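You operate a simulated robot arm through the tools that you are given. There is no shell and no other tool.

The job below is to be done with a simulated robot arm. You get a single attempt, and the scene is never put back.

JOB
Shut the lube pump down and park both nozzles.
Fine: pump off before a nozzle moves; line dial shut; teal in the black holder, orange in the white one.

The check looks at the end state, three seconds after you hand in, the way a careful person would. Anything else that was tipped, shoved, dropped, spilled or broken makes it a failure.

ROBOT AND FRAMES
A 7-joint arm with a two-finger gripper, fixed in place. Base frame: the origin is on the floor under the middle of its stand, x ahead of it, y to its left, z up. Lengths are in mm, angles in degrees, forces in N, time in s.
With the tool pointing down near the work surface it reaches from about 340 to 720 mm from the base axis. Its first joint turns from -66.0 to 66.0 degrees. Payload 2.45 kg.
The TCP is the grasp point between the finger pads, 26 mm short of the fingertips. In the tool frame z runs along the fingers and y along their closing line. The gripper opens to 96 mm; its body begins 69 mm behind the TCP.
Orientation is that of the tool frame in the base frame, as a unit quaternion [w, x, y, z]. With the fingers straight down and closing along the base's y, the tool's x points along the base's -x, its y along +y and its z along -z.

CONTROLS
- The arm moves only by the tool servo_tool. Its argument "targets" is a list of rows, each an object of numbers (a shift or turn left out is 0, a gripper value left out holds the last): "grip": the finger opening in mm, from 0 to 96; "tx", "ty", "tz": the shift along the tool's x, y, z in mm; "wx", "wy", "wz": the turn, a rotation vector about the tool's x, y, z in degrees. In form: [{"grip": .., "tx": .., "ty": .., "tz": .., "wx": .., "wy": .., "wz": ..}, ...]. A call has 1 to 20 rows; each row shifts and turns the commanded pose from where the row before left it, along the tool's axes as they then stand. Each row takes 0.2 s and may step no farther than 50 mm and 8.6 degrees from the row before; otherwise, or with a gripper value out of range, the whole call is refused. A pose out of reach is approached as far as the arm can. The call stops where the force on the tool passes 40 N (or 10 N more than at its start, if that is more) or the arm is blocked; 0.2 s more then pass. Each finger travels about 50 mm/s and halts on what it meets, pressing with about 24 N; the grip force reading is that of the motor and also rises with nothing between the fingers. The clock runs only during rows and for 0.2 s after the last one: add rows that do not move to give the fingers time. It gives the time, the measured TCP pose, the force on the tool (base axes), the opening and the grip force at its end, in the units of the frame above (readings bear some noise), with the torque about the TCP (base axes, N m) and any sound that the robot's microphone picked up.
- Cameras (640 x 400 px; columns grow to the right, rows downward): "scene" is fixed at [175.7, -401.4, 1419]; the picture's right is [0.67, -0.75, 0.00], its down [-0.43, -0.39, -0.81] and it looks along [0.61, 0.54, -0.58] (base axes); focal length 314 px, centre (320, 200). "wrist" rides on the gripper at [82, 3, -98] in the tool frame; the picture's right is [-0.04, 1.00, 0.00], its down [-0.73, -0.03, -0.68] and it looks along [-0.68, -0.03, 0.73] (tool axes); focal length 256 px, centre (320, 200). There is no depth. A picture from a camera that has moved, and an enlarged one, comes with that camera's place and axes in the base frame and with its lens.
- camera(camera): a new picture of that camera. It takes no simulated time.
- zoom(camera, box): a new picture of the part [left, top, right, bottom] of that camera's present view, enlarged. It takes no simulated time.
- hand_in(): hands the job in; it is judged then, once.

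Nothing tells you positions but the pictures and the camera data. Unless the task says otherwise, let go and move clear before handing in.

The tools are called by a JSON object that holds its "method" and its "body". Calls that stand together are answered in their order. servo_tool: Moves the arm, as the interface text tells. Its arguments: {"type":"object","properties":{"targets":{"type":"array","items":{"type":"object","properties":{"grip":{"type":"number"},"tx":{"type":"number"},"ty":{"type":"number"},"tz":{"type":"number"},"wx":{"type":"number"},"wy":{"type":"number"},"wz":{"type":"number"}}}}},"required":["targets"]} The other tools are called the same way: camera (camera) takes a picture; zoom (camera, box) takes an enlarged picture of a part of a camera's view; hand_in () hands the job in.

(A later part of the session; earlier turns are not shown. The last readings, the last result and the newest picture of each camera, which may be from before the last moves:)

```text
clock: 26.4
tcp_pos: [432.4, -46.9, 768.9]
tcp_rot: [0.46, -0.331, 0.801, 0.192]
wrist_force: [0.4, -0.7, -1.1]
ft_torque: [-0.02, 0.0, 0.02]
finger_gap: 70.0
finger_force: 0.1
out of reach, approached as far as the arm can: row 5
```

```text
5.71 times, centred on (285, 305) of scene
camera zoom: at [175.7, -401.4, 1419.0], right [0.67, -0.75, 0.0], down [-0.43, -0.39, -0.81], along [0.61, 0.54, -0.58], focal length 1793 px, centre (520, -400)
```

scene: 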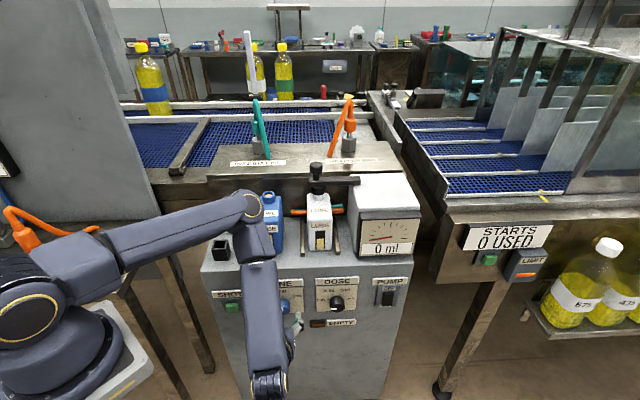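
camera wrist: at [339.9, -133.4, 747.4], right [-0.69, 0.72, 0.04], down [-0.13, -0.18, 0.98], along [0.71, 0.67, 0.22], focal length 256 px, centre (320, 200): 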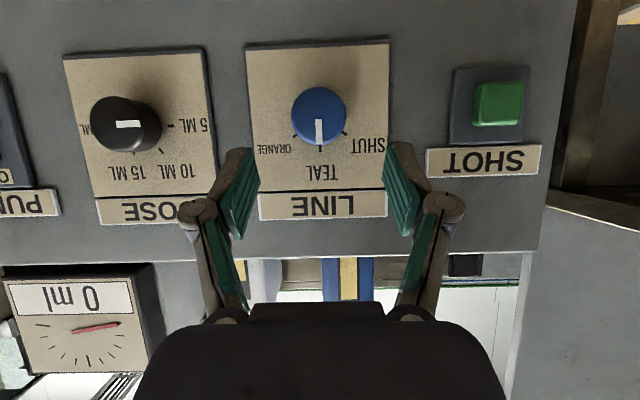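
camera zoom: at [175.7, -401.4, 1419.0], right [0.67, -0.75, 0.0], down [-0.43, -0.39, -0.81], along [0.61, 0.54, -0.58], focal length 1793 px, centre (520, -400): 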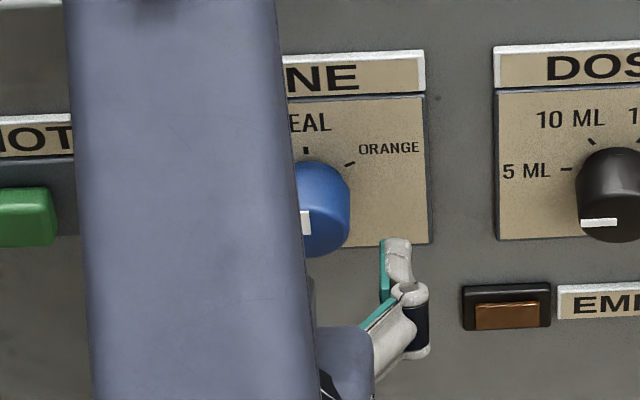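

The knob centre is at about R=338.5, z=729.6, with diameter about 39 mm, and the tool is centred on it. I'll lower to knob height, pre-roll 24° clockwise about the knob axis to leave room for the turn, and advance over the knob.

{"method": "servo_tool", "body": {"targets": [{"tx": 28.8, "tz": 16.65}, {"wx": -4, "wz": 6.93, "ty": -0.84}, {"wx": -4, "wz": 6.93, "ty": -0.84}, {"wx": -4, "wz": 6.93, "ty": -0.84}, {}]}}

{"method": "camera", "body": {"camera": "wrist"}}

```text
clock: 27.6
tcp_pos: [433.6, -47.6, 736.3]
tcp_rot: [0.381, -0.227, 0.823, 0.354]
wrist_force: [-0.3, -0.4, 0.9]
ft_torque: [0.02, -0.01, -0.01]
finger_gap: 70.3
finger_force: 0.0
```

```text
taken
camera wrist: at [334.9, -128.4, 717.4], right [-0.62, 0.65, 0.44], down [0.15, -0.46, 0.88], along [0.77, 0.61, 0.19], focal length 256 px, centre (320, 200)
```

wrist: 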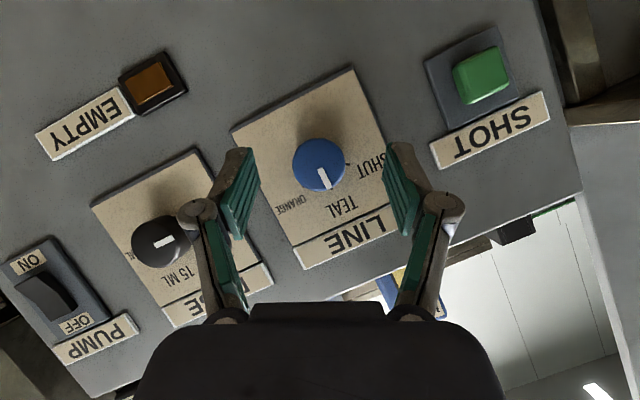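

The roll is reachable and the knob sits centred between the pads. I'll advance 50 mm over the knob.

{"method": "servo_tool", "body": {"targets": [{"tx": -5, "tz": 8.66}, {"tx": -5, "tz": 8.66}, {"tx": -5, "tz": 8.66}, {"tx": -5, "tz": 8.66}, {"tx": -5, "tz": 8.66}, {}]}}

{"method": "camera", "body": {"camera": "wrist"}}

{"method": "zoom", "body": {"camera": "scene", "box": [240, 270, 330, 340]}}

```text
clock: 29.0
tcp_pos: [469.9, -13.7, 737.0]
tcp_rot: [0.382, -0.228, 0.822, 0.355]
wrist_force: [-0.3, 0.0, -0.4]
ft_torque: [-0.01, 0.03, 0.01]
finger_gap: 69.8
finger_force: 0.0
```

```text
taken
camera wrist: at [370.8, -92.4, 717.8], right [-0.62, 0.65, 0.44], down [0.14, -0.46, 0.88], along [0.77, 0.61, 0.19], focal length 256 px, centre (320, 200)
```

wrist: 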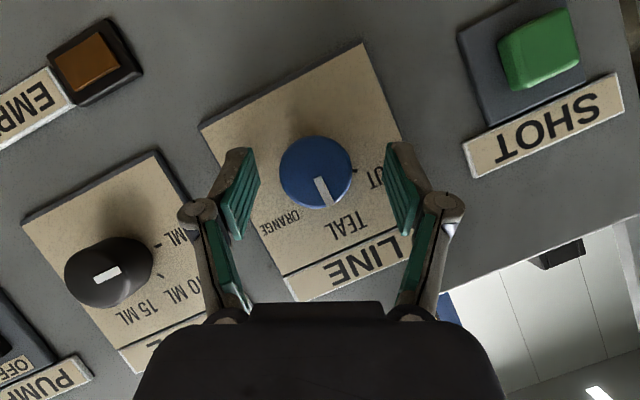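

```text
5.71 times, centred on (285, 305) of scene
camera zoom: at [175.7, -401.4, 1419.0], right [0.67, -0.75, 0.0], down [-0.43, -0.39, -0.81], along [0.61, 0.54, -0.58], focal length 1793 px, centre (520, -400)
```

zoom: 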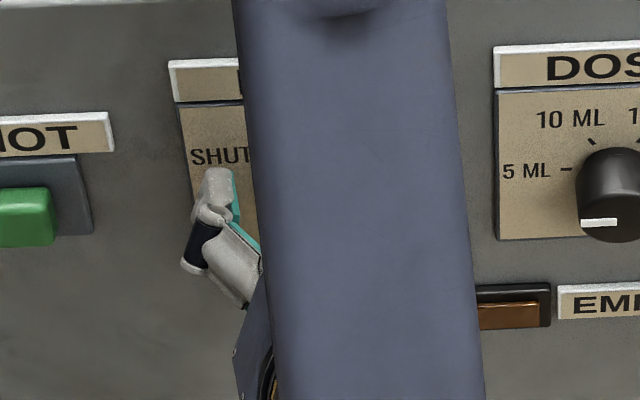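

The pads flank the knob with about 12 mm of overlap. I'll close on it.

{"method": "servo_tool", "body": {"targets": [{"tx": -2, "tz": 3.46}, {"grip": 20}, {"grip": 20}, {"grip": 20}, {"grip": 20}, {}]}}

{"method": "camera", "body": {"camera": "wrist"}}

```text
clock: 30.4
tcp_pos: [473.0, -12.0, 736.0]
tcp_rot: [0.383, -0.227, 0.824, 0.35]
wrist_force: [14.9, -19.3, -6.8]
ft_torque: [-0.86, 0.67, 0.06]
finger_gap: 37.0
finger_force: 44.3
```

```text
taken
camera wrist: at [374.4, -91.0, 717.6], right [-0.62, 0.65, 0.43], down [0.14, -0.45, 0.88], along [0.77, 0.61, 0.19], focal length 256 px, centre (320, 200)
```

wrist: 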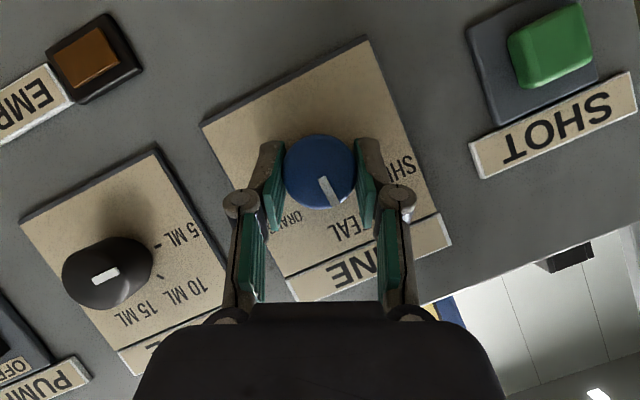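

The knob is gripped at 37 mm, but there's a 25 N sideways load, so the tool is a few mm off-centre. I'll relieve it with a small shift.

{"method": "servo_tool", "body": {"targets": [{"ty": -1.5}, {"ty": -1}, {}]}}

```text
clock: 31.2
tcp_pos: [474.7, -10.8, 736.1]
tcp_rot: [0.383, -0.226, 0.823, 0.354]
wrist_force: [-5.5, -21.7, 18.7]
ft_torque: [0.45, -0.5, -0.47]
finger_gap: 36.8
finger_force: 44.9
```

The sideways load is gone, but the tips are now pressing axially toward the plate at about 27 N. I'll back off 3 mm along the knob axis.

{"method": "servo_tool", "body": {"targets": [{"tx": 0.75, "tz": -1.3}, {"tx": 0.75, "tz": -1.3}, {}]}}

{"method": "camera", "body": {"camera": "wrist"}}

```text
clock: 32.0
tcp_pos: [474.5, -11.3, 735.6]
tcp_rot: [0.384, -0.23, 0.821, 0.355]
wrist_force: [16.1, 2.6, 11.6]
ft_torque: [0.09, -0.09, -0.32]
finger_gap: 37.1
finger_force: 44.5
```

```text
taken
camera wrist: at [375.1, -91.4, 716.3], right [-0.62, 0.65, 0.44], down [0.14, -0.46, 0.88], along [0.77, 0.61, 0.19], focal length 256 px, centre (320, 200)
```

wrist: 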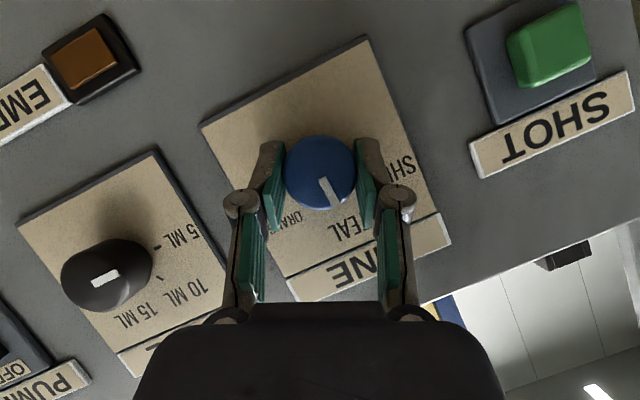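

The axial load is gone, with a remaining load of about 19 N along the tool's x. I'll relieve that too before turning.

{"method": "servo_tool", "body": {"targets": [{"tx": -1}, {"tx": -0.8}, {}]}}

```text
clock: 32.8
tcp_pos: [473.2, -12.3, 735.5]
tcp_rot: [0.382, -0.229, 0.822, 0.354]
wrist_force: [23.4, 19.1, -10.7]
ft_torque: [0.25, -0.32, -0.34]
finger_gap: 37.0
finger_force: 45.1
```

I'll let it settle and re-read the loads.

{"method": "servo_tool", "body": {"targets": [{}, {}]}}

```text
clock: 33.4
tcp_pos: [473.4, -11.4, 735.9]
tcp_rot: [0.382, -0.229, 0.822, 0.355]
wrist_force: [22.6, 21.7, -13.2]
ft_torque: [-0.15, 0.15, 0.0]
finger_gap: 36.7
finger_force: 45.2
```

{"method": "servo_tool", "body": {"targets": [{"tz": 1}, {"tz": 1, "ty": -0.5}, {}]}}

```text
clock: 34.2
tcp_pos: [471.1, -11.7, 735.7]
tcp_rot: [0.383, -0.229, 0.822, 0.355]
wrist_force: [-3.0, 5.1, 25.7]
ft_torque: [-0.11, 0.28, 0.36]
finger_gap: 37.2
finger_force: 44.9
```

The loads are modest now at about 26 N in total. I'll start the counter-clockwise turn with two 8° steps and see.

{"method": "servo_tool", "body": {"targets": [{"wx": 4, "wz": -6.93, "ty": 0.84}, {"wx": 4, "wz": -6.93, "ty": 0.84}, {}]}}

{"method": "camera", "body": {"camera": "wrist"}}

```text
clock: 35.0
tcp_pos: [470.0, -10.6, 733.2]
tcp_rot: [0.434, -0.3, 0.813, 0.246]
wrist_force: [3.6, 8.1, -22.6]
ft_torque: [-0.38, 0.39, 0.32]
finger_gap: 37.1
finger_force: 41.5
```

```text
taken
camera wrist: at [376.5, -94.7, 712.8], right [-0.68, 0.71, 0.17], down [-0.03, -0.27, 0.96], along [0.73, 0.65, 0.2], focal length 256 px, centre (320, 200)
```

wrist: 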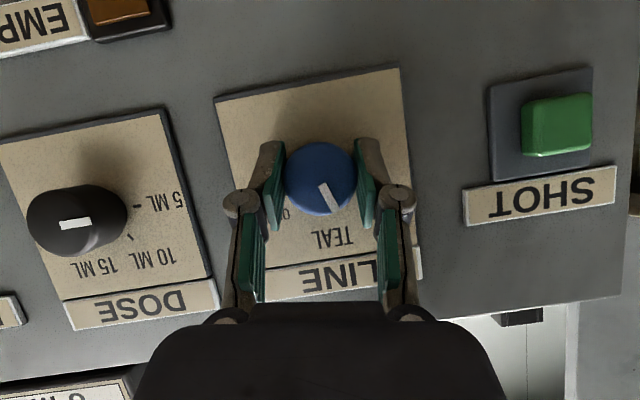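

The knob turns with the gripper, so I'll continue the turn.

{"method": "servo_tool", "body": {"targets": [{"wx": 4, "wz": -6.93, "ty": 0.84}, {"wx": 4, "wz": -6.93, "ty": 0.84}, {"wx": 4, "wz": -6.93, "ty": 0.84}, {}]}}

{"method": "camera", "body": {"camera": "wrist"}}

```text
clock: 36.0
tcp_pos: [470.2, -10.3, 732.6]
tcp_rot: [0.5, -0.394, 0.768, 0.078]
wrist_force: [0.6, 4.5, -28.0]
ft_torque: [-0.87, 0.9, 0.05]
finger_gap: 37.3
finger_force: 44.5
```

```text
taken
camera wrist: at [381.7, -100.1, 712.4], right [-0.67, 0.7, -0.24], down [-0.32, 0.02, 0.95], along [0.67, 0.72, 0.21], focal length 256 px, centre (320, 200)
```

wrist: 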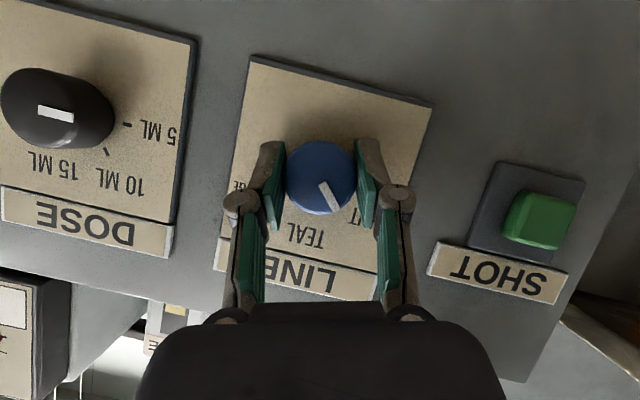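

It's about 40° through the turn. I'll do the remaining 20°, including a small downward shift to relieve the load.

{"method": "servo_tool", "body": {"targets": [{"tx": 1.24, "ty": 0.41, "tz": 0.74}, {"wx": 4, "wz": -6.93, "ty": 0.84}, {"wx": 4, "wz": -6.93, "ty": 0.84}, {"wx": 2, "wz": -3.46, "ty": 0.42}, {}]}}

{"method": "camera", "body": {"camera": "wrist"}}

{"method": "zoom", "body": {"camera": "wrist", "box": [240, 100, 400, 260]}}

```text
clock: 36.5
tcp_pos: [470.7, -9.8, 733.8]
tcp_rot: [0.501, -0.402, 0.763, 0.073]
wrist_force: [-0.5, 4.6, 4.5]
ft_torque: [-0.68, 0.7, -0.11]
finger_gap: 37.0
finger_force: 45.1
out of reach, approached as far as the arm can: row 2
stopped in row 2: the force on the tool passed its limit at 54 N (the readings are from after the stop); the commanded pose is now the measured one
```

```text
taken
camera wrist: at [383.3, -101.3, 713.2], right [-0.68, 0.69, -0.26], down [-0.33, 0.03, 0.94], along [0.66, 0.73, 0.21], focal length 256 px, centre (320, 200)
```

wrist: 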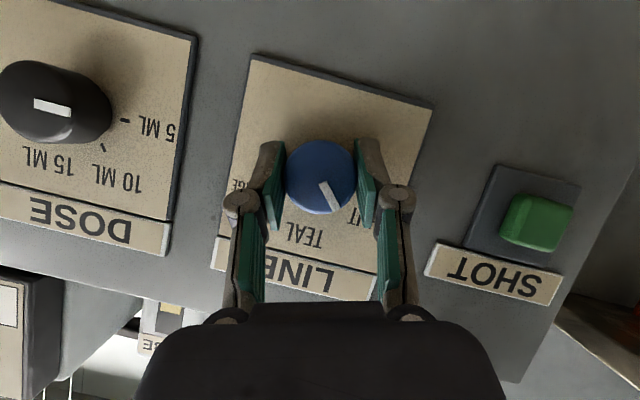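

```text
2.50 times, centred on (320, 180) of wrist
camera zoom: at [383.3, -101.3, 713.2], right [-0.68, 0.69, -0.26], down [-0.33, 0.03, 0.94], along [0.66, 0.73, 0.21], focal length 640 px, centre (320, 250)
```

zoom: 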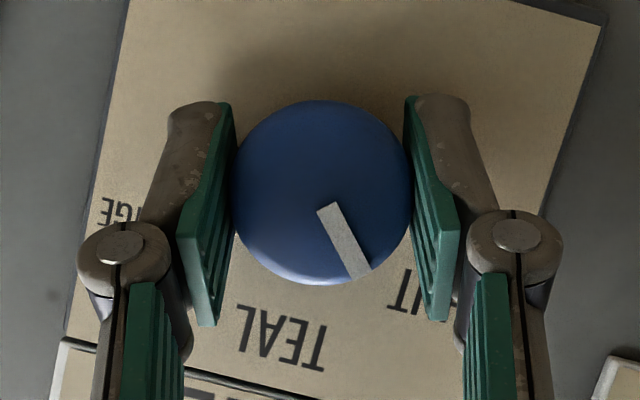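

The arm is at its roll limit with about 40° done. I'll ratchet: open, roll back clockwise about the knob axis, and regrip.

{"method": "servo_tool", "body": {"targets": [{"grip": 62}, {"grip": 62}, {}, {"wx": -4, "wz": 6.93, "ty": -0.47}, {"wx": -4, "wz": 6.93, "ty": -0.47}, {"wx": -4, "wz": 6.93, "ty": -0.47}, {"wx": -4, "wz": 6.93, "ty": -0.47}, {}]}}

{"method": "camera", "body": {"camera": "wrist"}}

{"method": "zoom", "body": {"camera": "wrist", "box": [220, 80, 420, 260]}}

```text
clock: 38.3
tcp_pos: [472.1, -10.6, 733.9]
tcp_rot: [0.407, -0.273, 0.82, 0.296]
wrist_force: [-0.1, -0.3, -0.4]
ft_torque: [0.0, -0.02, 0.0]
finger_gap: 61.8
finger_force: 0.0
```

```text
taken
camera wrist: at [375.9, -94.4, 715.4], right [-0.67, 0.68, 0.29], down [0.06, -0.35, 0.94], along [0.74, 0.64, 0.19], focal length 256 px, centre (320, 200)
```

wrist: 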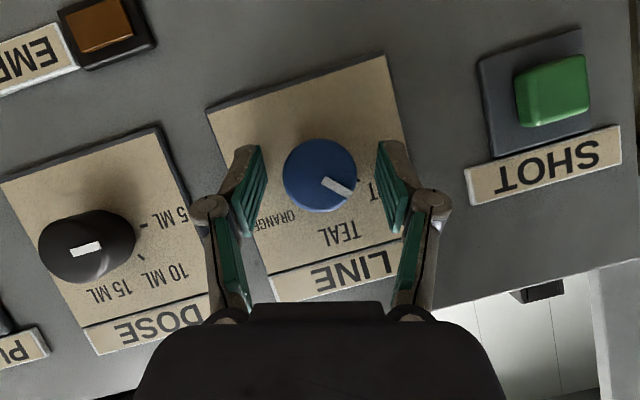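

```text
2.22 times, centred on (320, 170) of wrist
camera zoom: at [375.9, -94.4, 715.4], right [-0.67, 0.68, 0.29], down [0.06, -0.35, 0.94], along [0.74, 0.64, 0.19], focal length 569 px, centre (320, 267)
```

zoom: 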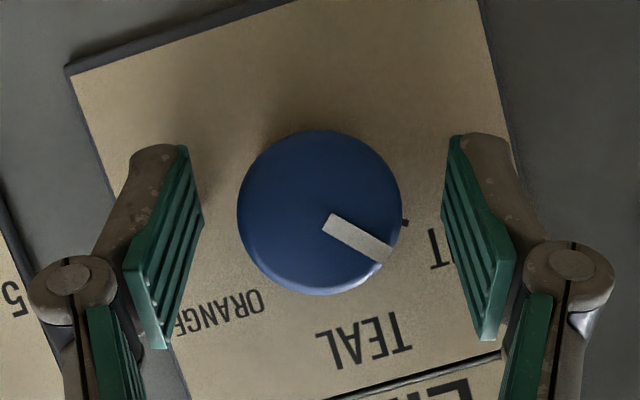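

The knob holds at about 40° from TEAL, so 20° remain to SHUT. I'll regrip and turn the rest.

{"method": "servo_tool", "body": {"targets": [{"grip": 20}, {"grip": 20}, {"grip": 20}, {}]}}

{"method": "servo_tool", "body": {"targets": [{"wx": 3.5, "wz": -6.06, "ty": 0.43}, {"wx": 3.5, "wz": -6.06, "ty": 0.43}, {"wx": 3.5, "wz": -6.06, "ty": 0.43}, {}]}}

{"method": "zoom", "body": {"camera": "wrist", "box": [220, 80, 420, 260]}}

```text
clock: 39.3
tcp_pos: [471.7, -11.1, 734.9]
tcp_rot: [0.409, -0.273, 0.819, 0.295]
wrist_force: [3.5, -1.0, 0.2]
ft_torque: [-0.1, 0.02, -0.06]
finger_gap: 37.5
finger_force: 45.0
```

```text
clock: 40.3
tcp_pos: [470.1, -10.8, 734.4]
tcp_rot: [0.473, -0.361, 0.79, 0.15]
wrist_force: [2.9, 5.4, -5.6]
ft_torque: [0.02, 0.16, 0.01]
finger_gap: 37.5
finger_force: 44.9
```

```text
2.22 times, centred on (320, 170) of wrist
camera zoom: at [380.5, -99.2, 713.4], right [-0.7, 0.71, -0.07], down [-0.2, -0.1, 0.98], along [0.69, 0.7, 0.21], focal length 569 px, centre (320, 267)
```

zoom: 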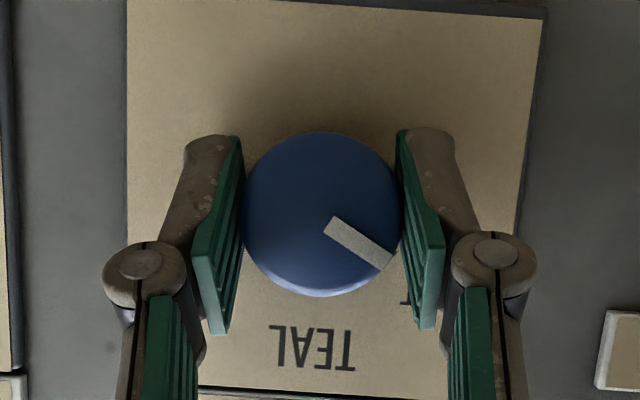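

The mark now sits about 60° from TEAL. I'll release, back off along the axis and check where it points.

{"method": "servo_tool", "body": {"targets": [{"grip": 62}, {"grip": 62}, {}, {"tx": 5, "tz": -8.66}, {"tx": 10, "tz": -17.3}, {"tx": 10, "tz": -17.3}, {"tx": 5, "tz": -8.66}, {}]}}

{"method": "camera", "body": {"camera": "wrist"}}

{"method": "zoom", "body": {"camera": "wrist", "box": [240, 60, 400, 200]}}

```text
clock: 42.1
tcp_pos: [437.4, -51.3, 732.5]
tcp_rot: [0.472, -0.36, 0.791, 0.15]
wrist_force: [0.1, 0.5, 0.4]
ft_torque: [0.02, 0.01, -0.02]
finger_gap: 62.1
finger_force: 0.0
out of reach, approached as far as the arm can: row 7
```

```text
taken
camera wrist: at [347.1, -140.9, 711.1], right [-0.7, 0.71, -0.07], down [-0.19, -0.1, 0.98], along [0.69, 0.7, 0.21], focal length 256 px, centre (320, 200)
```

wrist: 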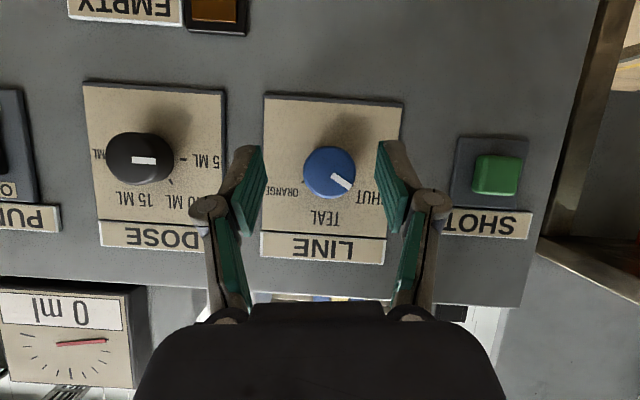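

```text
2.86 times, centred on (320, 130) of wrist
camera zoom: at [347.1, -140.9, 711.1], right [-0.7, 0.71, -0.07], down [-0.19, -0.1, 0.98], along [0.69, 0.7, 0.21], focal length 731 px, centre (320, 400)
```

zoom: 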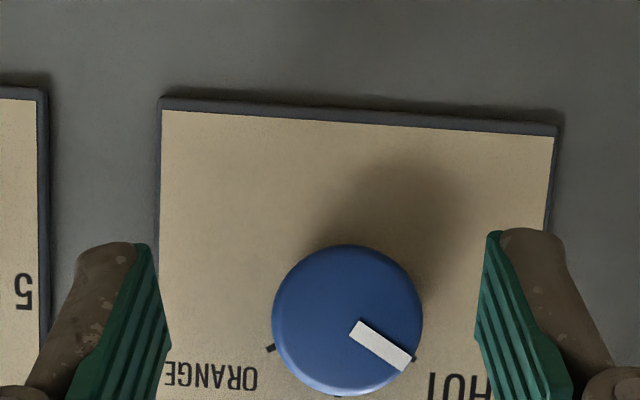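

The blue mark points at the SHUT tick to within about 2°. Pump and line are done, so nozzles next: I'll level the tool, rise straight up in front of the cabinet, and take side-on views of the nozzles from about z=1150.

{"method": "servo_tool", "body": {"targets": [{"wx": -3, "wz": 5.2}, {"tx": -26, "tz": -15}, {"tx": -26, "tz": -15}, {"wy": 7.5}, {"wy": 7.5}, {"tx": -32.8, "tz": -32.8, "grip": 96}, {"tx": -32.8, "tz": -32.8}, {"tx": -32.8, "tz": -32.8}, {"tx": -32.8, "tz": -32.8}, {"tx": -32.8, "tz": -32.8}, {"tx": -32.8, "tz": -32.8}, {"tx": -32.8, "tz": -32.8}, {}]}}

{"method": "camera", "body": {"camera": "wrist"}}

{"method": "camera", "body": {"camera": "scene"}}

```text
clock: 44.9
tcp_pos: [439.3, -47.5, 1117.4]
tcp_rot: [0.348, -0.359, 0.854, 0.146]
wrist_force: [-0.1, 0.3, 1.0]
ft_torque: [0.03, 0.02, 0.0]
finger_gap: 95.6
finger_force: 0.0
```

```text
taken
camera wrist: at [347.6, -135.6, 1129.7], right [-0.69, 0.72, 0.03], down [0.06, 0.01, 1.0], along [0.72, 0.69, -0.05], focal length 256 px, centre (320, 200)
```

wrist: 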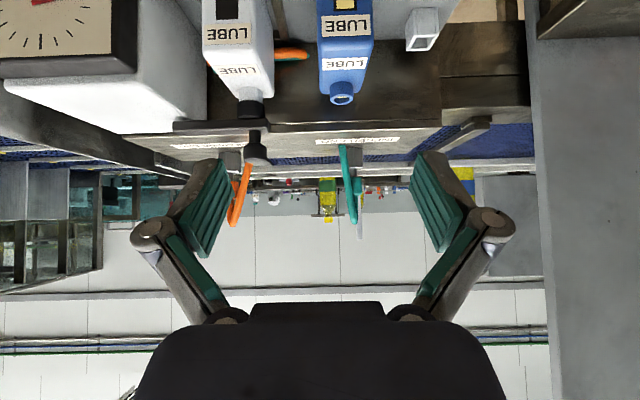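

```text
taken
```

scene: 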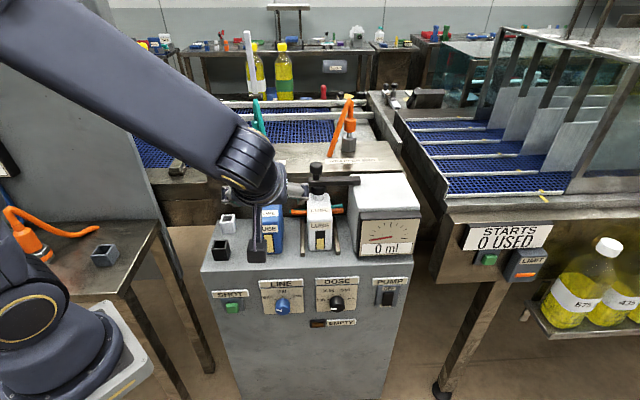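

I have a clear side view. I'll zoom into both nozzles here and check the dial in the scene camera.

{"method": "zoom", "body": {"camera": "wrist", "box": [310, 130, 400, 240]}}

{"method": "zoom", "body": {"camera": "wrist", "box": [190, 130, 280, 240]}}

{"method": "zoom", "body": {"camera": "scene", "box": [255, 270, 365, 335]}}

{"method": "zoom", "body": {"camera": "scene", "box": [310, 85, 390, 165]}}

```text
3.64 times, centred on (355, 185) of wrist
camera zoom: at [347.6, -135.6, 1129.7], right [-0.69, 0.72, 0.03], down [0.06, 0.01, 1.0], along [0.72, 0.69, -0.05], focal length 931 px, centre (193, 254)
```

zoom: 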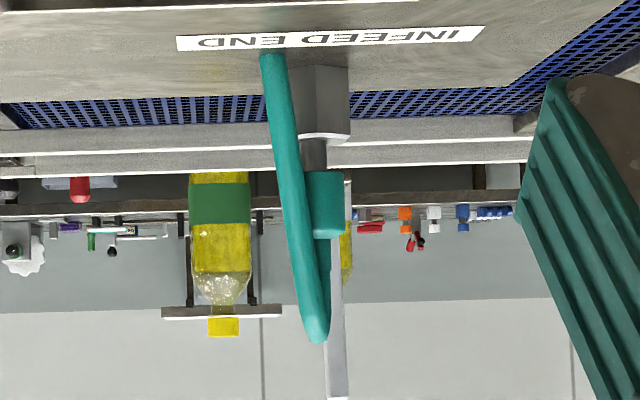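

```text
3.64 times, centred on (235, 185) of wrist
camera zoom: at [347.6, -135.6, 1129.7], right [-0.69, 0.72, 0.03], down [0.06, 0.01, 1.0], along [0.72, 0.69, -0.05], focal length 931 px, centre (629, 254)
```

zoom: 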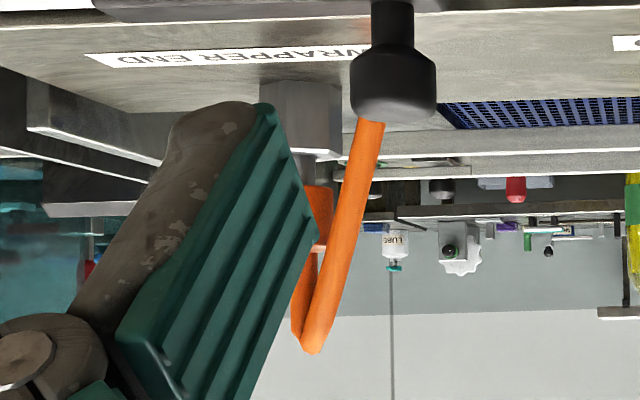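

```text
5.82 times, centred on (310, 302) of scene
camera zoom: at [175.7, -401.4, 1419.0], right [0.67, -0.75, 0.0], down [-0.43, -0.39, -0.81], along [0.61, 0.54, -0.58], focal length 1826 px, centre (378, -396)
```

zoom: 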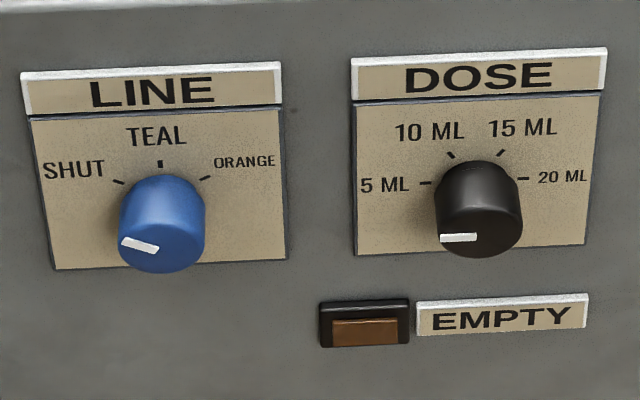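

```text
5.00 times, centred on (350, 125) of scene
camera zoom: at [175.7, -401.4, 1419.0], right [0.67, -0.75, 0.0], down [-0.43, -0.39, -0.81], along [0.61, 0.54, -0.58], focal length 1569 px, centre (170, 575)
```

zoom: 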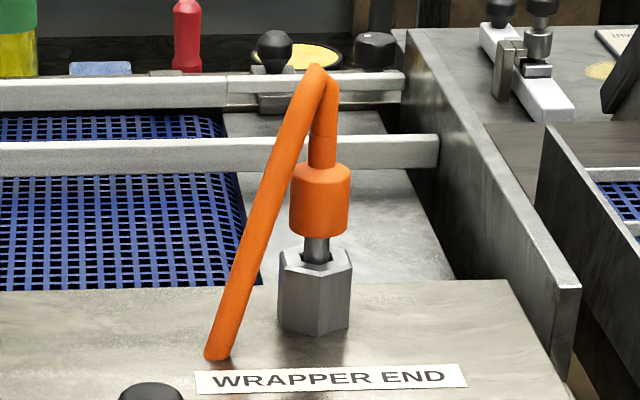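

The dial reads close to SHUT. I'll zoom tighter to judge the residual angle.

{"method": "zoom", "body": {"camera": "scene", "box": [260, 285, 305, 320]}}

{"method": "zoom", "body": {"camera": "scene", "box": [315, 285, 360, 320]}}

```text
11.43 times, centred on (282, 302) of scene
camera zoom: at [175.7, -401.4, 1419.0], right [0.67, -0.75, 0.0], down [-0.43, -0.39, -0.81], along [0.61, 0.54, -0.58], focal length 3586 px, centre (749, -971)
```

zoom: 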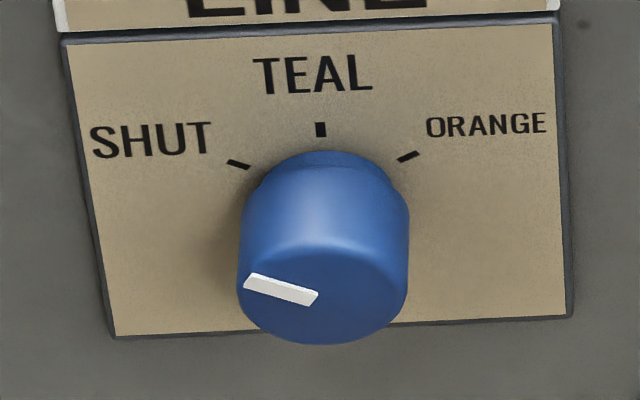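

```text
11.43 times, centred on (338, 302) of scene
camera zoom: at [175.7, -401.4, 1419.0], right [0.67, -0.75, 0.0], down [-0.43, -0.39, -0.81], along [0.61, 0.54, -0.58], focal length 3586 px, centre (120, -971)
```

zoom: 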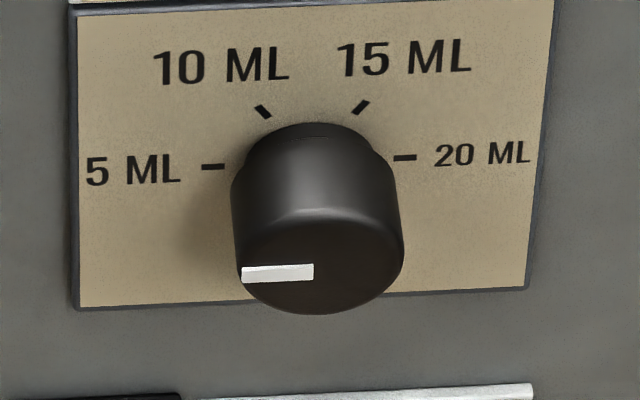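

Both cameras agree the dial is at about 60°, which is exactly SHUT. The teal collar is near (677, 283, 1079) and the orange near (856, 97, 1079), with hex post tops near z 1042. Their hoses lean toward −y and −x respectively. Now I'll look down on the holders to fix their positions.

{"method": "servo_tool", "body": {"targets": [{"wy": 8}, {"wy": 8}, {"wy": 8}, {}]}}

{"method": "camera", "body": {"camera": "wrist"}}

```text
clock: 45.9
tcp_pos: [441.4, -47.1, 1116.2]
tcp_rot: [0.162, -0.382, 0.907, 0.069]
wrist_force: [-0.1, -0.2, 0.0]
ft_torque: [0.0, -0.01, 0.0]
finger_gap: 96.0
finger_force: 0.1
```

```text
taken
camera wrist: at [360.6, -124.4, 1179.8], right [-0.69, 0.72, 0.01], down [0.34, 0.3, 0.89], along [0.64, 0.62, -0.45], focal length 256 px, centre (320, 200)
```

wrist: 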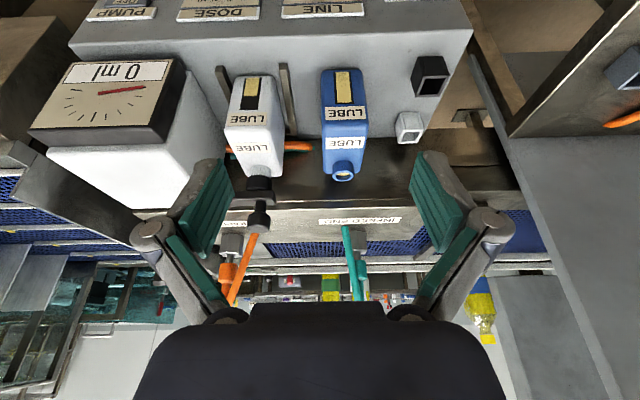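

{"method": "zoom", "body": {"camera": "wrist", "box": [380, 40, 470, 150]}}

{"method": "zoom", "body": {"camera": "wrist", "box": [200, 190, 290, 310]}}

{"method": "zoom", "body": {"camera": "wrist", "box": [310, 200, 400, 310]}}

```text
3.64 times, centred on (425, 95) of wrist
camera zoom: at [360.6, -124.4, 1179.8], right [-0.69, 0.72, 0.01], down [0.34, 0.3, 0.89], along [0.64, 0.62, -0.45], focal length 931 px, centre (-62, 582)
```

zoom: 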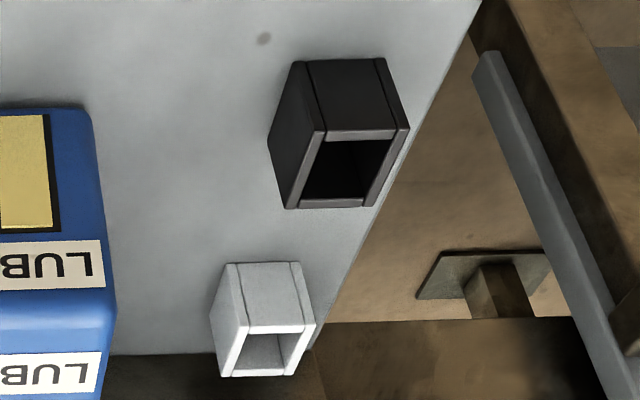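

```text
3.33 times, centred on (245, 250) of wrist
camera zoom: at [360.6, -124.4, 1179.8], right [-0.69, 0.72, 0.01], down [0.34, 0.3, 0.89], along [0.64, 0.62, -0.45], focal length 853 px, centre (570, 33)
```

zoom: 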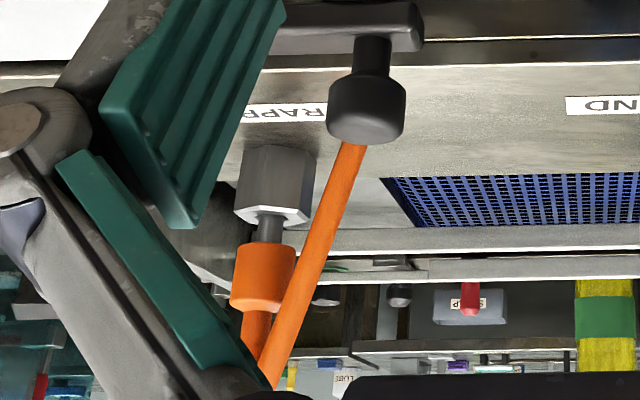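

```text
3.64 times, centred on (355, 255) of wrist
camera zoom: at [360.6, -124.4, 1179.8], right [-0.69, 0.72, 0.01], down [0.34, 0.3, 0.89], along [0.64, 0.62, -0.45], focal length 931 px, centre (193, 0)
```

zoom: 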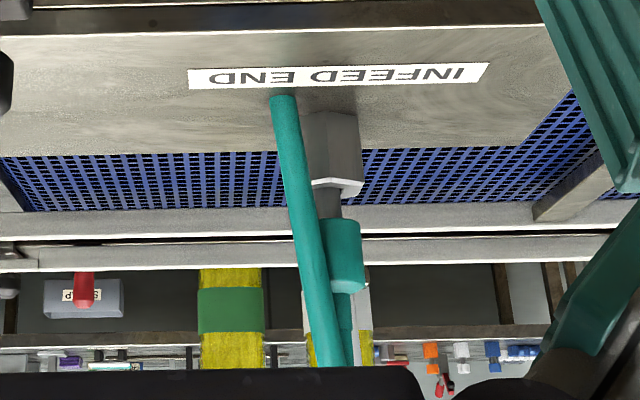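

From wrist-camera triangulation, the black holder opening is near (427, 156, 890) and the white near (497, 224, 892), each about 24 mm across. The collars are about 34 mm in diameter, so they'll sit on the rims with the pins inside. I'll park orange first since white is behind black. Now I'll rise, level the tool and turn to face the orange nozzle.

{"method": "servo_tool", "body": {"targets": [{"wy": 7}, {"wy": 7}, {"wy": 6.4}, {"tz": -45}, {"tz": -45}, {"tz": -45}, {"wz": 8.33}, {"wz": 8.33}, {"wz": 8.33}, {"wz": 8.33}, {"wz": 8.33}, {"wz": 8.33}, {}]}}

```text
clock: 48.7
tcp_pos: [441.9, -49.5, 1250.4]
tcp_rot: [-0.001, 0.039, 0.999, 0.0]
wrist_force: [-0.1, -0.5, -1.1]
ft_torque: [0.02, 0.03, -0.03]
finger_gap: 95.9
finger_force: 0.1
```

The yaw is now about −4.5°, facing orange. I'll move to the stand-off point and pitch to 50°.

{"method": "servo_tool", "body": {"targets": [{"tx": -33.8, "ty": 22, "tz": 6.9}, {"tx": -33.8, "ty": 22, "tz": 6.9}, {"tx": -33.8, "ty": 22, "tz": 6.9}, {"tx": -33.8, "ty": 22, "tz": 6.9}, {"tx": -33.8, "ty": 22, "tz": 6.9}, {"tx": -33.8, "ty": 22, "tz": 6.9}, {"tx": -33.8, "ty": 22, "tz": 6.9}, {"tx": -33.8, "ty": 22, "tz": 6.9}, {"wy": -8.33}, {"wy": -8.33}, {"wy": -8.33}, {"wy": -8.33}, {"wy": -8.33}, {"wy": -8.33}, {}]}}

{"method": "camera", "body": {"camera": "wrist"}}

{"method": "camera", "body": {"camera": "scene"}}

```text
clock: 51.9
tcp_pos: [660.8, 76.9, 1192.7]
tcp_rot: [0.422, 0.034, 0.906, -0.016]
wrist_force: [0.7, 0.0, -0.3]
ft_torque: [-0.01, 0.0, 0.02]
finger_gap: 96.2
finger_force: 0.0
out of reach, approached as far as the arm can: row 7, 8
```

```text
taken
camera wrist: at [531.1, 90.6, 1194.0], right [0.1, 0.99, 0.03], down [-0.05, -0.03, 1.0], along [0.99, -0.1, 0.05], focal length 256 px, centre (320, 200)
```

wrist: 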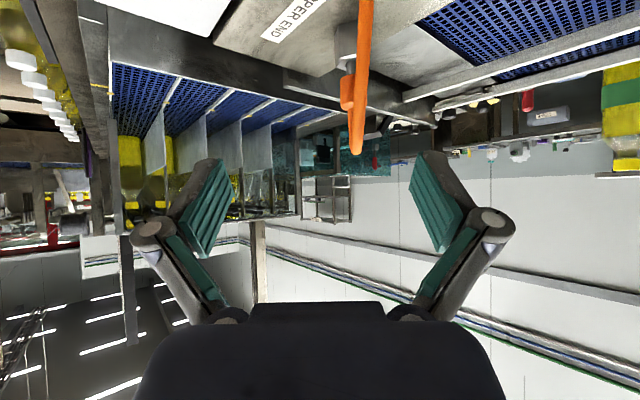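

```text
taken
```

scene: 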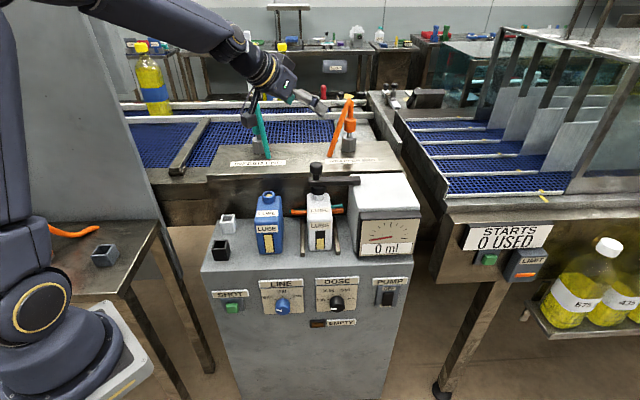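

The arm is at p=50°, about 195 mm short of the orange nozzle. I'll zoom to refine its position before approaching.

{"method": "zoom", "body": {"camera": "wrist", "box": [290, 0, 430, 170]}}

{"method": "zoom", "body": {"camera": "scene", "box": [230, 60, 390, 180]}}

```text
2.35 times, centred on (360, 85) of wrist
camera zoom: at [531.1, 90.6, 1194.0], right [0.1, 0.99, 0.03], down [-0.05, -0.03, 1.0], along [0.99, -0.1, 0.05], focal length 602 px, centre (226, 471)
```

zoom: 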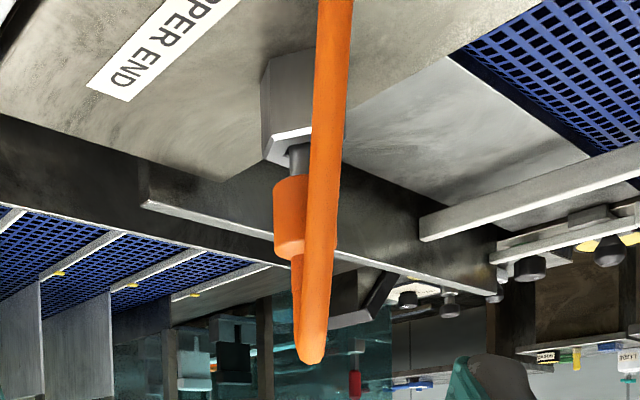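

```text
3.33 times, centred on (310, 120) of scene
camera zoom: at [175.7, -401.4, 1419.0], right [0.67, -0.75, 0.0], down [-0.43, -0.39, -0.81], along [0.61, 0.54, -0.58], focal length 1046 px, centre (353, 467)
```

zoom: 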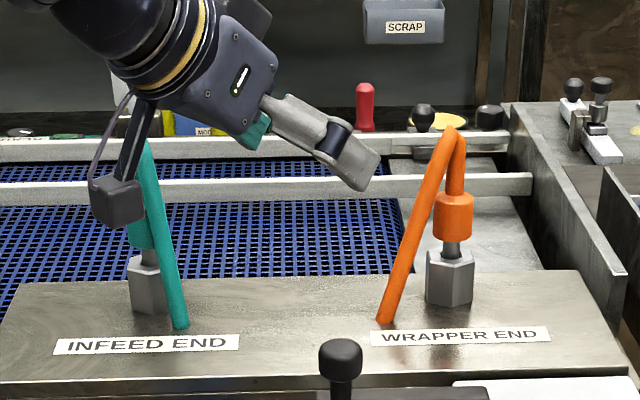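

The orange axis refines to about (857, 101), with collar mid-height near 1078. I'll move to 100 mm before the grasp along the finger direction, then check alignment.

{"method": "servo_tool", "body": {"targets": [{"tx": -10.8, "ty": 9.7, "tz": 29.3}, {"tx": -10.8, "ty": 9.7, "tz": 29.3}, {"tx": -10.8, "ty": 9.7, "tz": 29.3}, {"tx": -10.8, "ty": 9.7, "tz": 29.3}, {}]}}

{"method": "camera", "body": {"camera": "wrist"}}

{"method": "zoom", "body": {"camera": "scene", "box": [230, 60, 390, 180]}}

```text
clock: 53.1
tcp_pos: [781.7, 107.1, 1150.0]
tcp_rot: [0.422, 0.034, 0.906, -0.015]
wrist_force: [0.4, 0.1, 0.3]
ft_torque: [0.01, 0.03, 0.0]
finger_gap: 96.1
finger_force: 0.0
```

```text
taken
camera wrist: at [653.2, 121.1, 1150.7], right [0.1, 0.99, 0.03], down [-0.05, -0.03, 1.0], along [0.99, -0.1, 0.05], focal length 256 px, centre (320, 200)
```

wrist: 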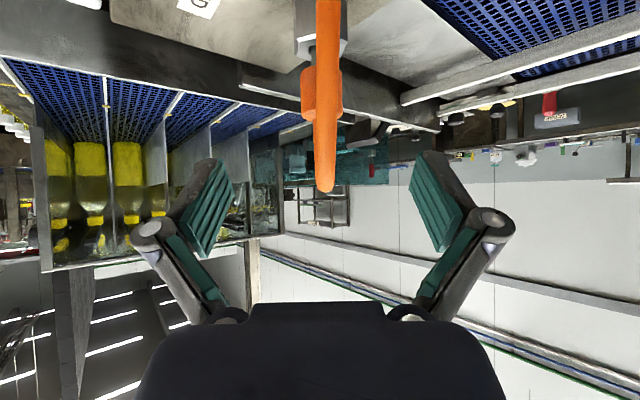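

```text
3.33 times, centred on (310, 120) of scene
camera zoom: at [175.8, -401.4, 1419.0], right [0.67, -0.75, 0.0], down [-0.43, -0.39, -0.81], along [0.61, 0.54, -0.58], focal length 1046 px, centre (353, 467)
```

zoom: 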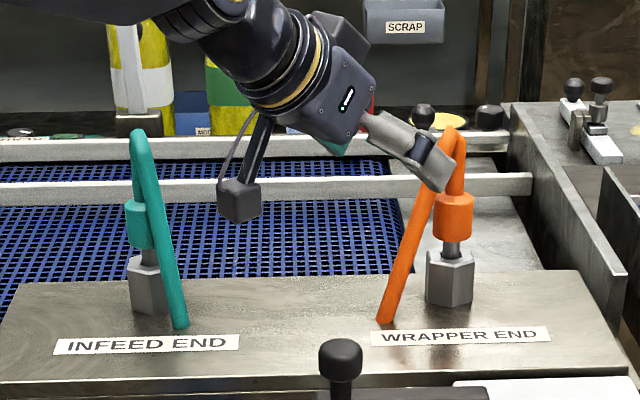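

The hose sits between the open fingers and the collar is straight ahead. I'll advance the last 100 mm along the fingers with a 2.5 mm lateral trim.

{"method": "servo_tool", "body": {"targets": [{"tz": 25, "ty": 1}, {"tz": 25, "ty": 1}, {"tz": 25, "ty": 0.5}, {"tz": 15}, {"tz": 10}, {}]}}

{"method": "camera", "body": {"camera": "wrist"}}

{"method": "zoom", "body": {"camera": "scene", "box": [300, 70, 400, 170]}}

```text
clock: 54.5
tcp_pos: [856.0, 103.3, 1085.3]
tcp_rot: [0.422, 0.034, 0.906, -0.016]
wrist_force: [-1.0, -0.1, -0.6]
ft_torque: [0.02, 0.0, 0.01]
finger_gap: 96.2
finger_force: 0.0
```

```text
taken
camera wrist: at [728.0, 117.4, 1086.7], right [0.1, 0.99, 0.03], down [-0.05, -0.03, 1.0], along [0.99, -0.1, 0.05], focal length 256 px, centre (320, 200)
```

wrist: 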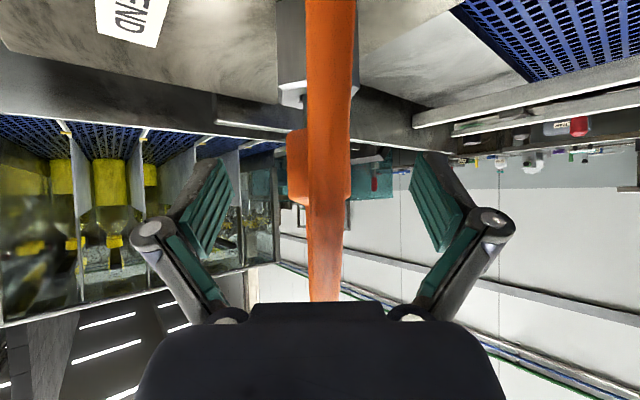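

```text
4.00 times, centred on (350, 120) of scene
camera zoom: at [175.7, -401.4, 1419.0], right [0.67, -0.75, 0.0], down [-0.43, -0.39, -0.81], along [0.61, 0.54, -0.58], focal length 1255 px, centre (200, 520)
```

zoom: 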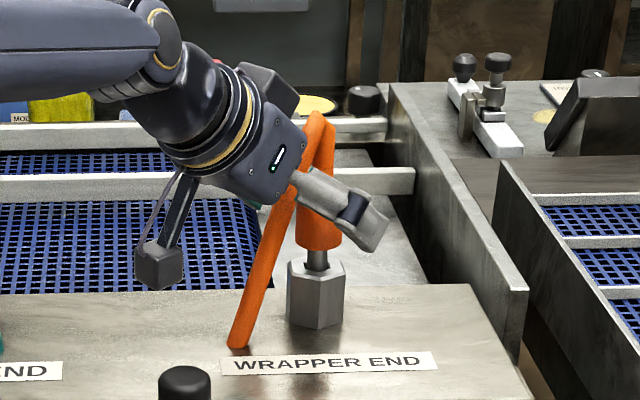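

The collar is between the pads, with the TCP about 9 mm above its mid-height and about 4 mm short. I'll nudge forward and close.

{"method": "servo_tool", "body": {"targets": [{"tx": -2.6, "tz": 3.1}, {"grip": 60}, {"grip": 60}, {"grip": 20}, {"grip": 20}, {"grip": 20}, {}]}}

{"method": "camera", "body": {"camera": "wrist"}}

{"method": "zoom", "body": {"camera": "scene", "box": [300, 70, 400, 170]}}

```text
clock: 56.1
tcp_pos: [860.0, 103.2, 1086.8]
tcp_rot: [0.421, 0.034, 0.906, -0.015]
wrist_force: [-0.8, -0.3, -0.2]
ft_torque: [-0.04, 0.04, -0.01]
finger_gap: 32.3
finger_force: 23.9
```

```text
taken
camera wrist: at [731.7, 116.7, 1087.3], right [0.1, 0.99, 0.03], down [-0.05, -0.03, 1.0], along [0.99, -0.1, 0.05], focal length 256 px, centre (320, 200)
```

wrist: 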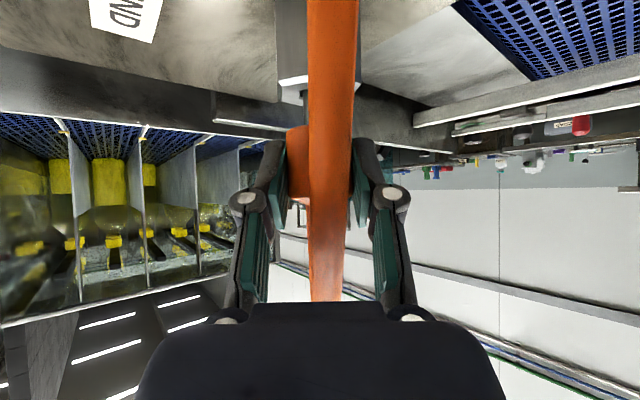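

```text
4.00 times, centred on (350, 120) of scene
camera zoom: at [175.7, -401.4, 1419.0], right [0.67, -0.75, 0.0], down [-0.43, -0.39, -0.81], along [0.61, 0.54, -0.58], focal length 1255 px, centre (200, 520)
```

zoom: 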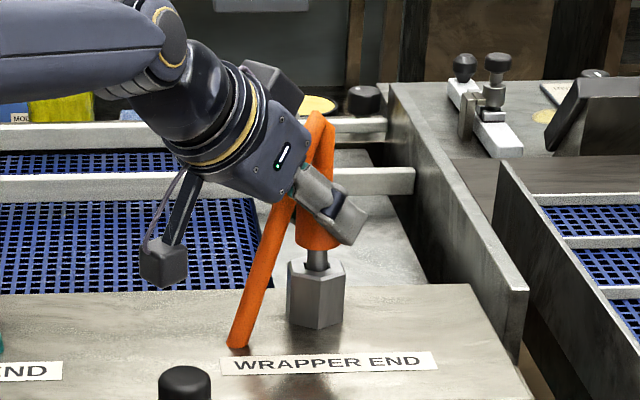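

The grip is firm at 32 mm with no side load. I'll lift straight up gently and check that the nozzle comes free.

{"method": "servo_tool", "body": {"targets": [{"tx": -7.66, "tz": -6.43}, {"tx": -7.66, "tz": -6.43}, {"tx": -7.66, "tz": -6.43}, {"tx": -7.66, "tz": -6.43}, {}]}}

{"method": "zoom", "body": {"camera": "scene", "box": [300, 60, 400, 170]}}

```text
clock: 57.3
tcp_pos: [859.1, 103.5, 1126.5]
tcp_rot: [0.421, 0.034, 0.906, -0.015]
wrist_force: [0.5, 0.1, 0.3]
ft_torque: [-0.02, 0.0, 0.0]
finger_gap: 32.6
finger_force: 23.9
```

```text
3.64 times, centred on (350, 115) of scene
camera zoom: at [175.8, -401.4, 1419.0], right [0.67, -0.75, 0.0], down [-0.43, -0.39, -0.81], along [0.61, 0.54, -0.58], focal length 1141 px, centre (211, 509)
```

zoom: 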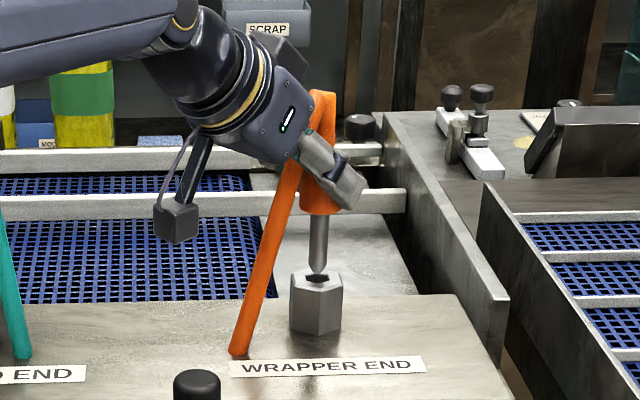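

The nozzle is free; its pin is about 47 mm long, and the hose just follows. I'll lift another 60 mm and carry it high over the deck toward the white holder.

{"method": "servo_tool", "body": {"targets": [{"tx": -15.3, "tz": -12.9}, {"tx": -15.3, "tz": -12.9}, {"tx": -15.3, "tz": -12.9}, {"tx": 19.9, "ty": 7.75, "tz": -23.6}, {"tx": 19.9, "ty": 7.75, "tz": -23.6}, {"tx": 19.9, "ty": 7.75, "tz": -23.6}, {"tx": 19.9, "ty": 7.75, "tz": -23.6}, {"tx": 19.9, "ty": 7.75, "tz": -23.6}, {"tx": 19.9, "ty": 7.75, "tz": -23.6}, {}]}}

{"method": "camera", "body": {"camera": "scene"}}

{"method": "camera", "body": {"camera": "wrist"}}

```text
clock: 59.5
tcp_pos: [672.6, 162.9, 1184.1]
tcp_rot: [0.422, 0.034, 0.906, -0.015]
wrist_force: [0.0, -0.6, -0.8]
ft_torque: [-0.03, 0.04, -0.01]
finger_gap: 32.2
finger_force: 24.4
out of reach, approached as far as the arm can: row 3
```

```text
taken
```

scene: 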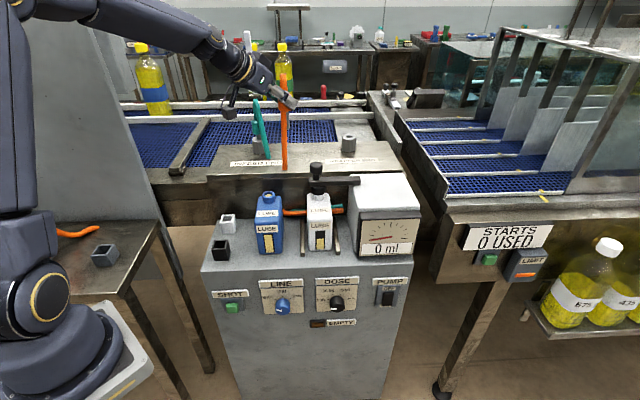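

```text
taken
camera wrist: at [543.5, 175.9, 1184.4], right [0.1, 0.99, 0.03], down [-0.05, -0.03, 1.0], along [0.99, -0.1, 0.05], focal length 256 px, centre (320, 200)
```

wrist: 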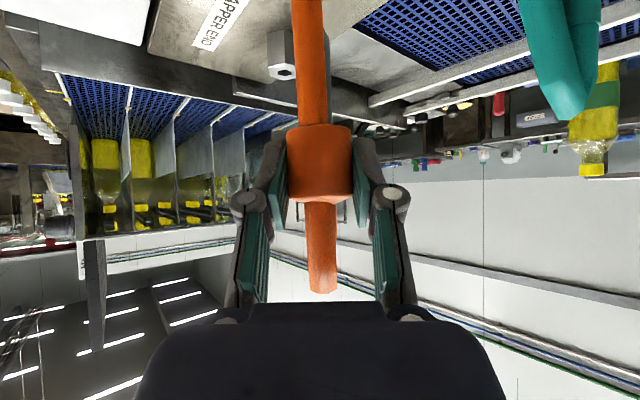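

The nozzle is over the deck now. I'll zoom to see how the orange hose is lying before going on.

{"method": "zoom", "body": {"camera": "scene", "box": [220, 60, 380, 190]}}

{"method": "zoom", "body": {"camera": "wrist", "box": [200, 0, 420, 220]}}

```text
3.08 times, centred on (300, 125) of scene
camera zoom: at [175.7, -401.4, 1419.0], right [0.67, -0.75, 0.0], down [-0.43, -0.39, -0.81], along [0.61, 0.54, -0.58], focal length 965 px, centre (382, 431)
```

zoom: 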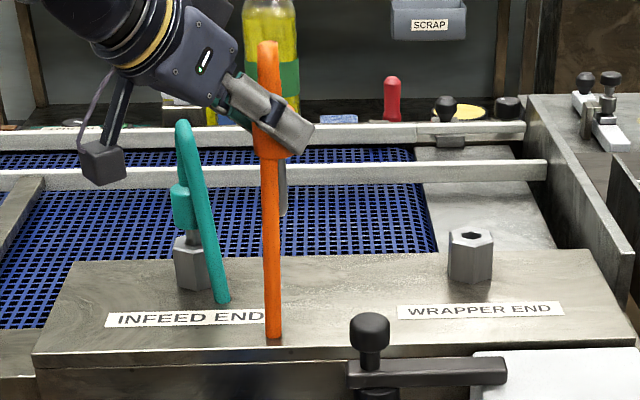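

```text
1.82 times, centred on (310, 110) of wrist
camera zoom: at [543.5, 175.9, 1184.4], right [0.1, 0.99, 0.03], down [-0.05, -0.03, 1.0], along [0.99, -0.1, 0.05], focal length 465 px, centre (338, 364)
```

zoom: 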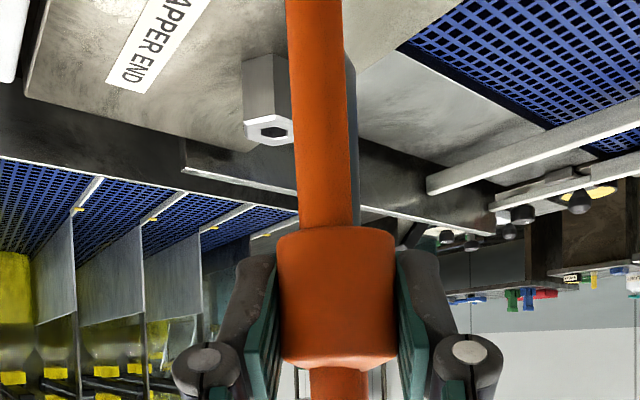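

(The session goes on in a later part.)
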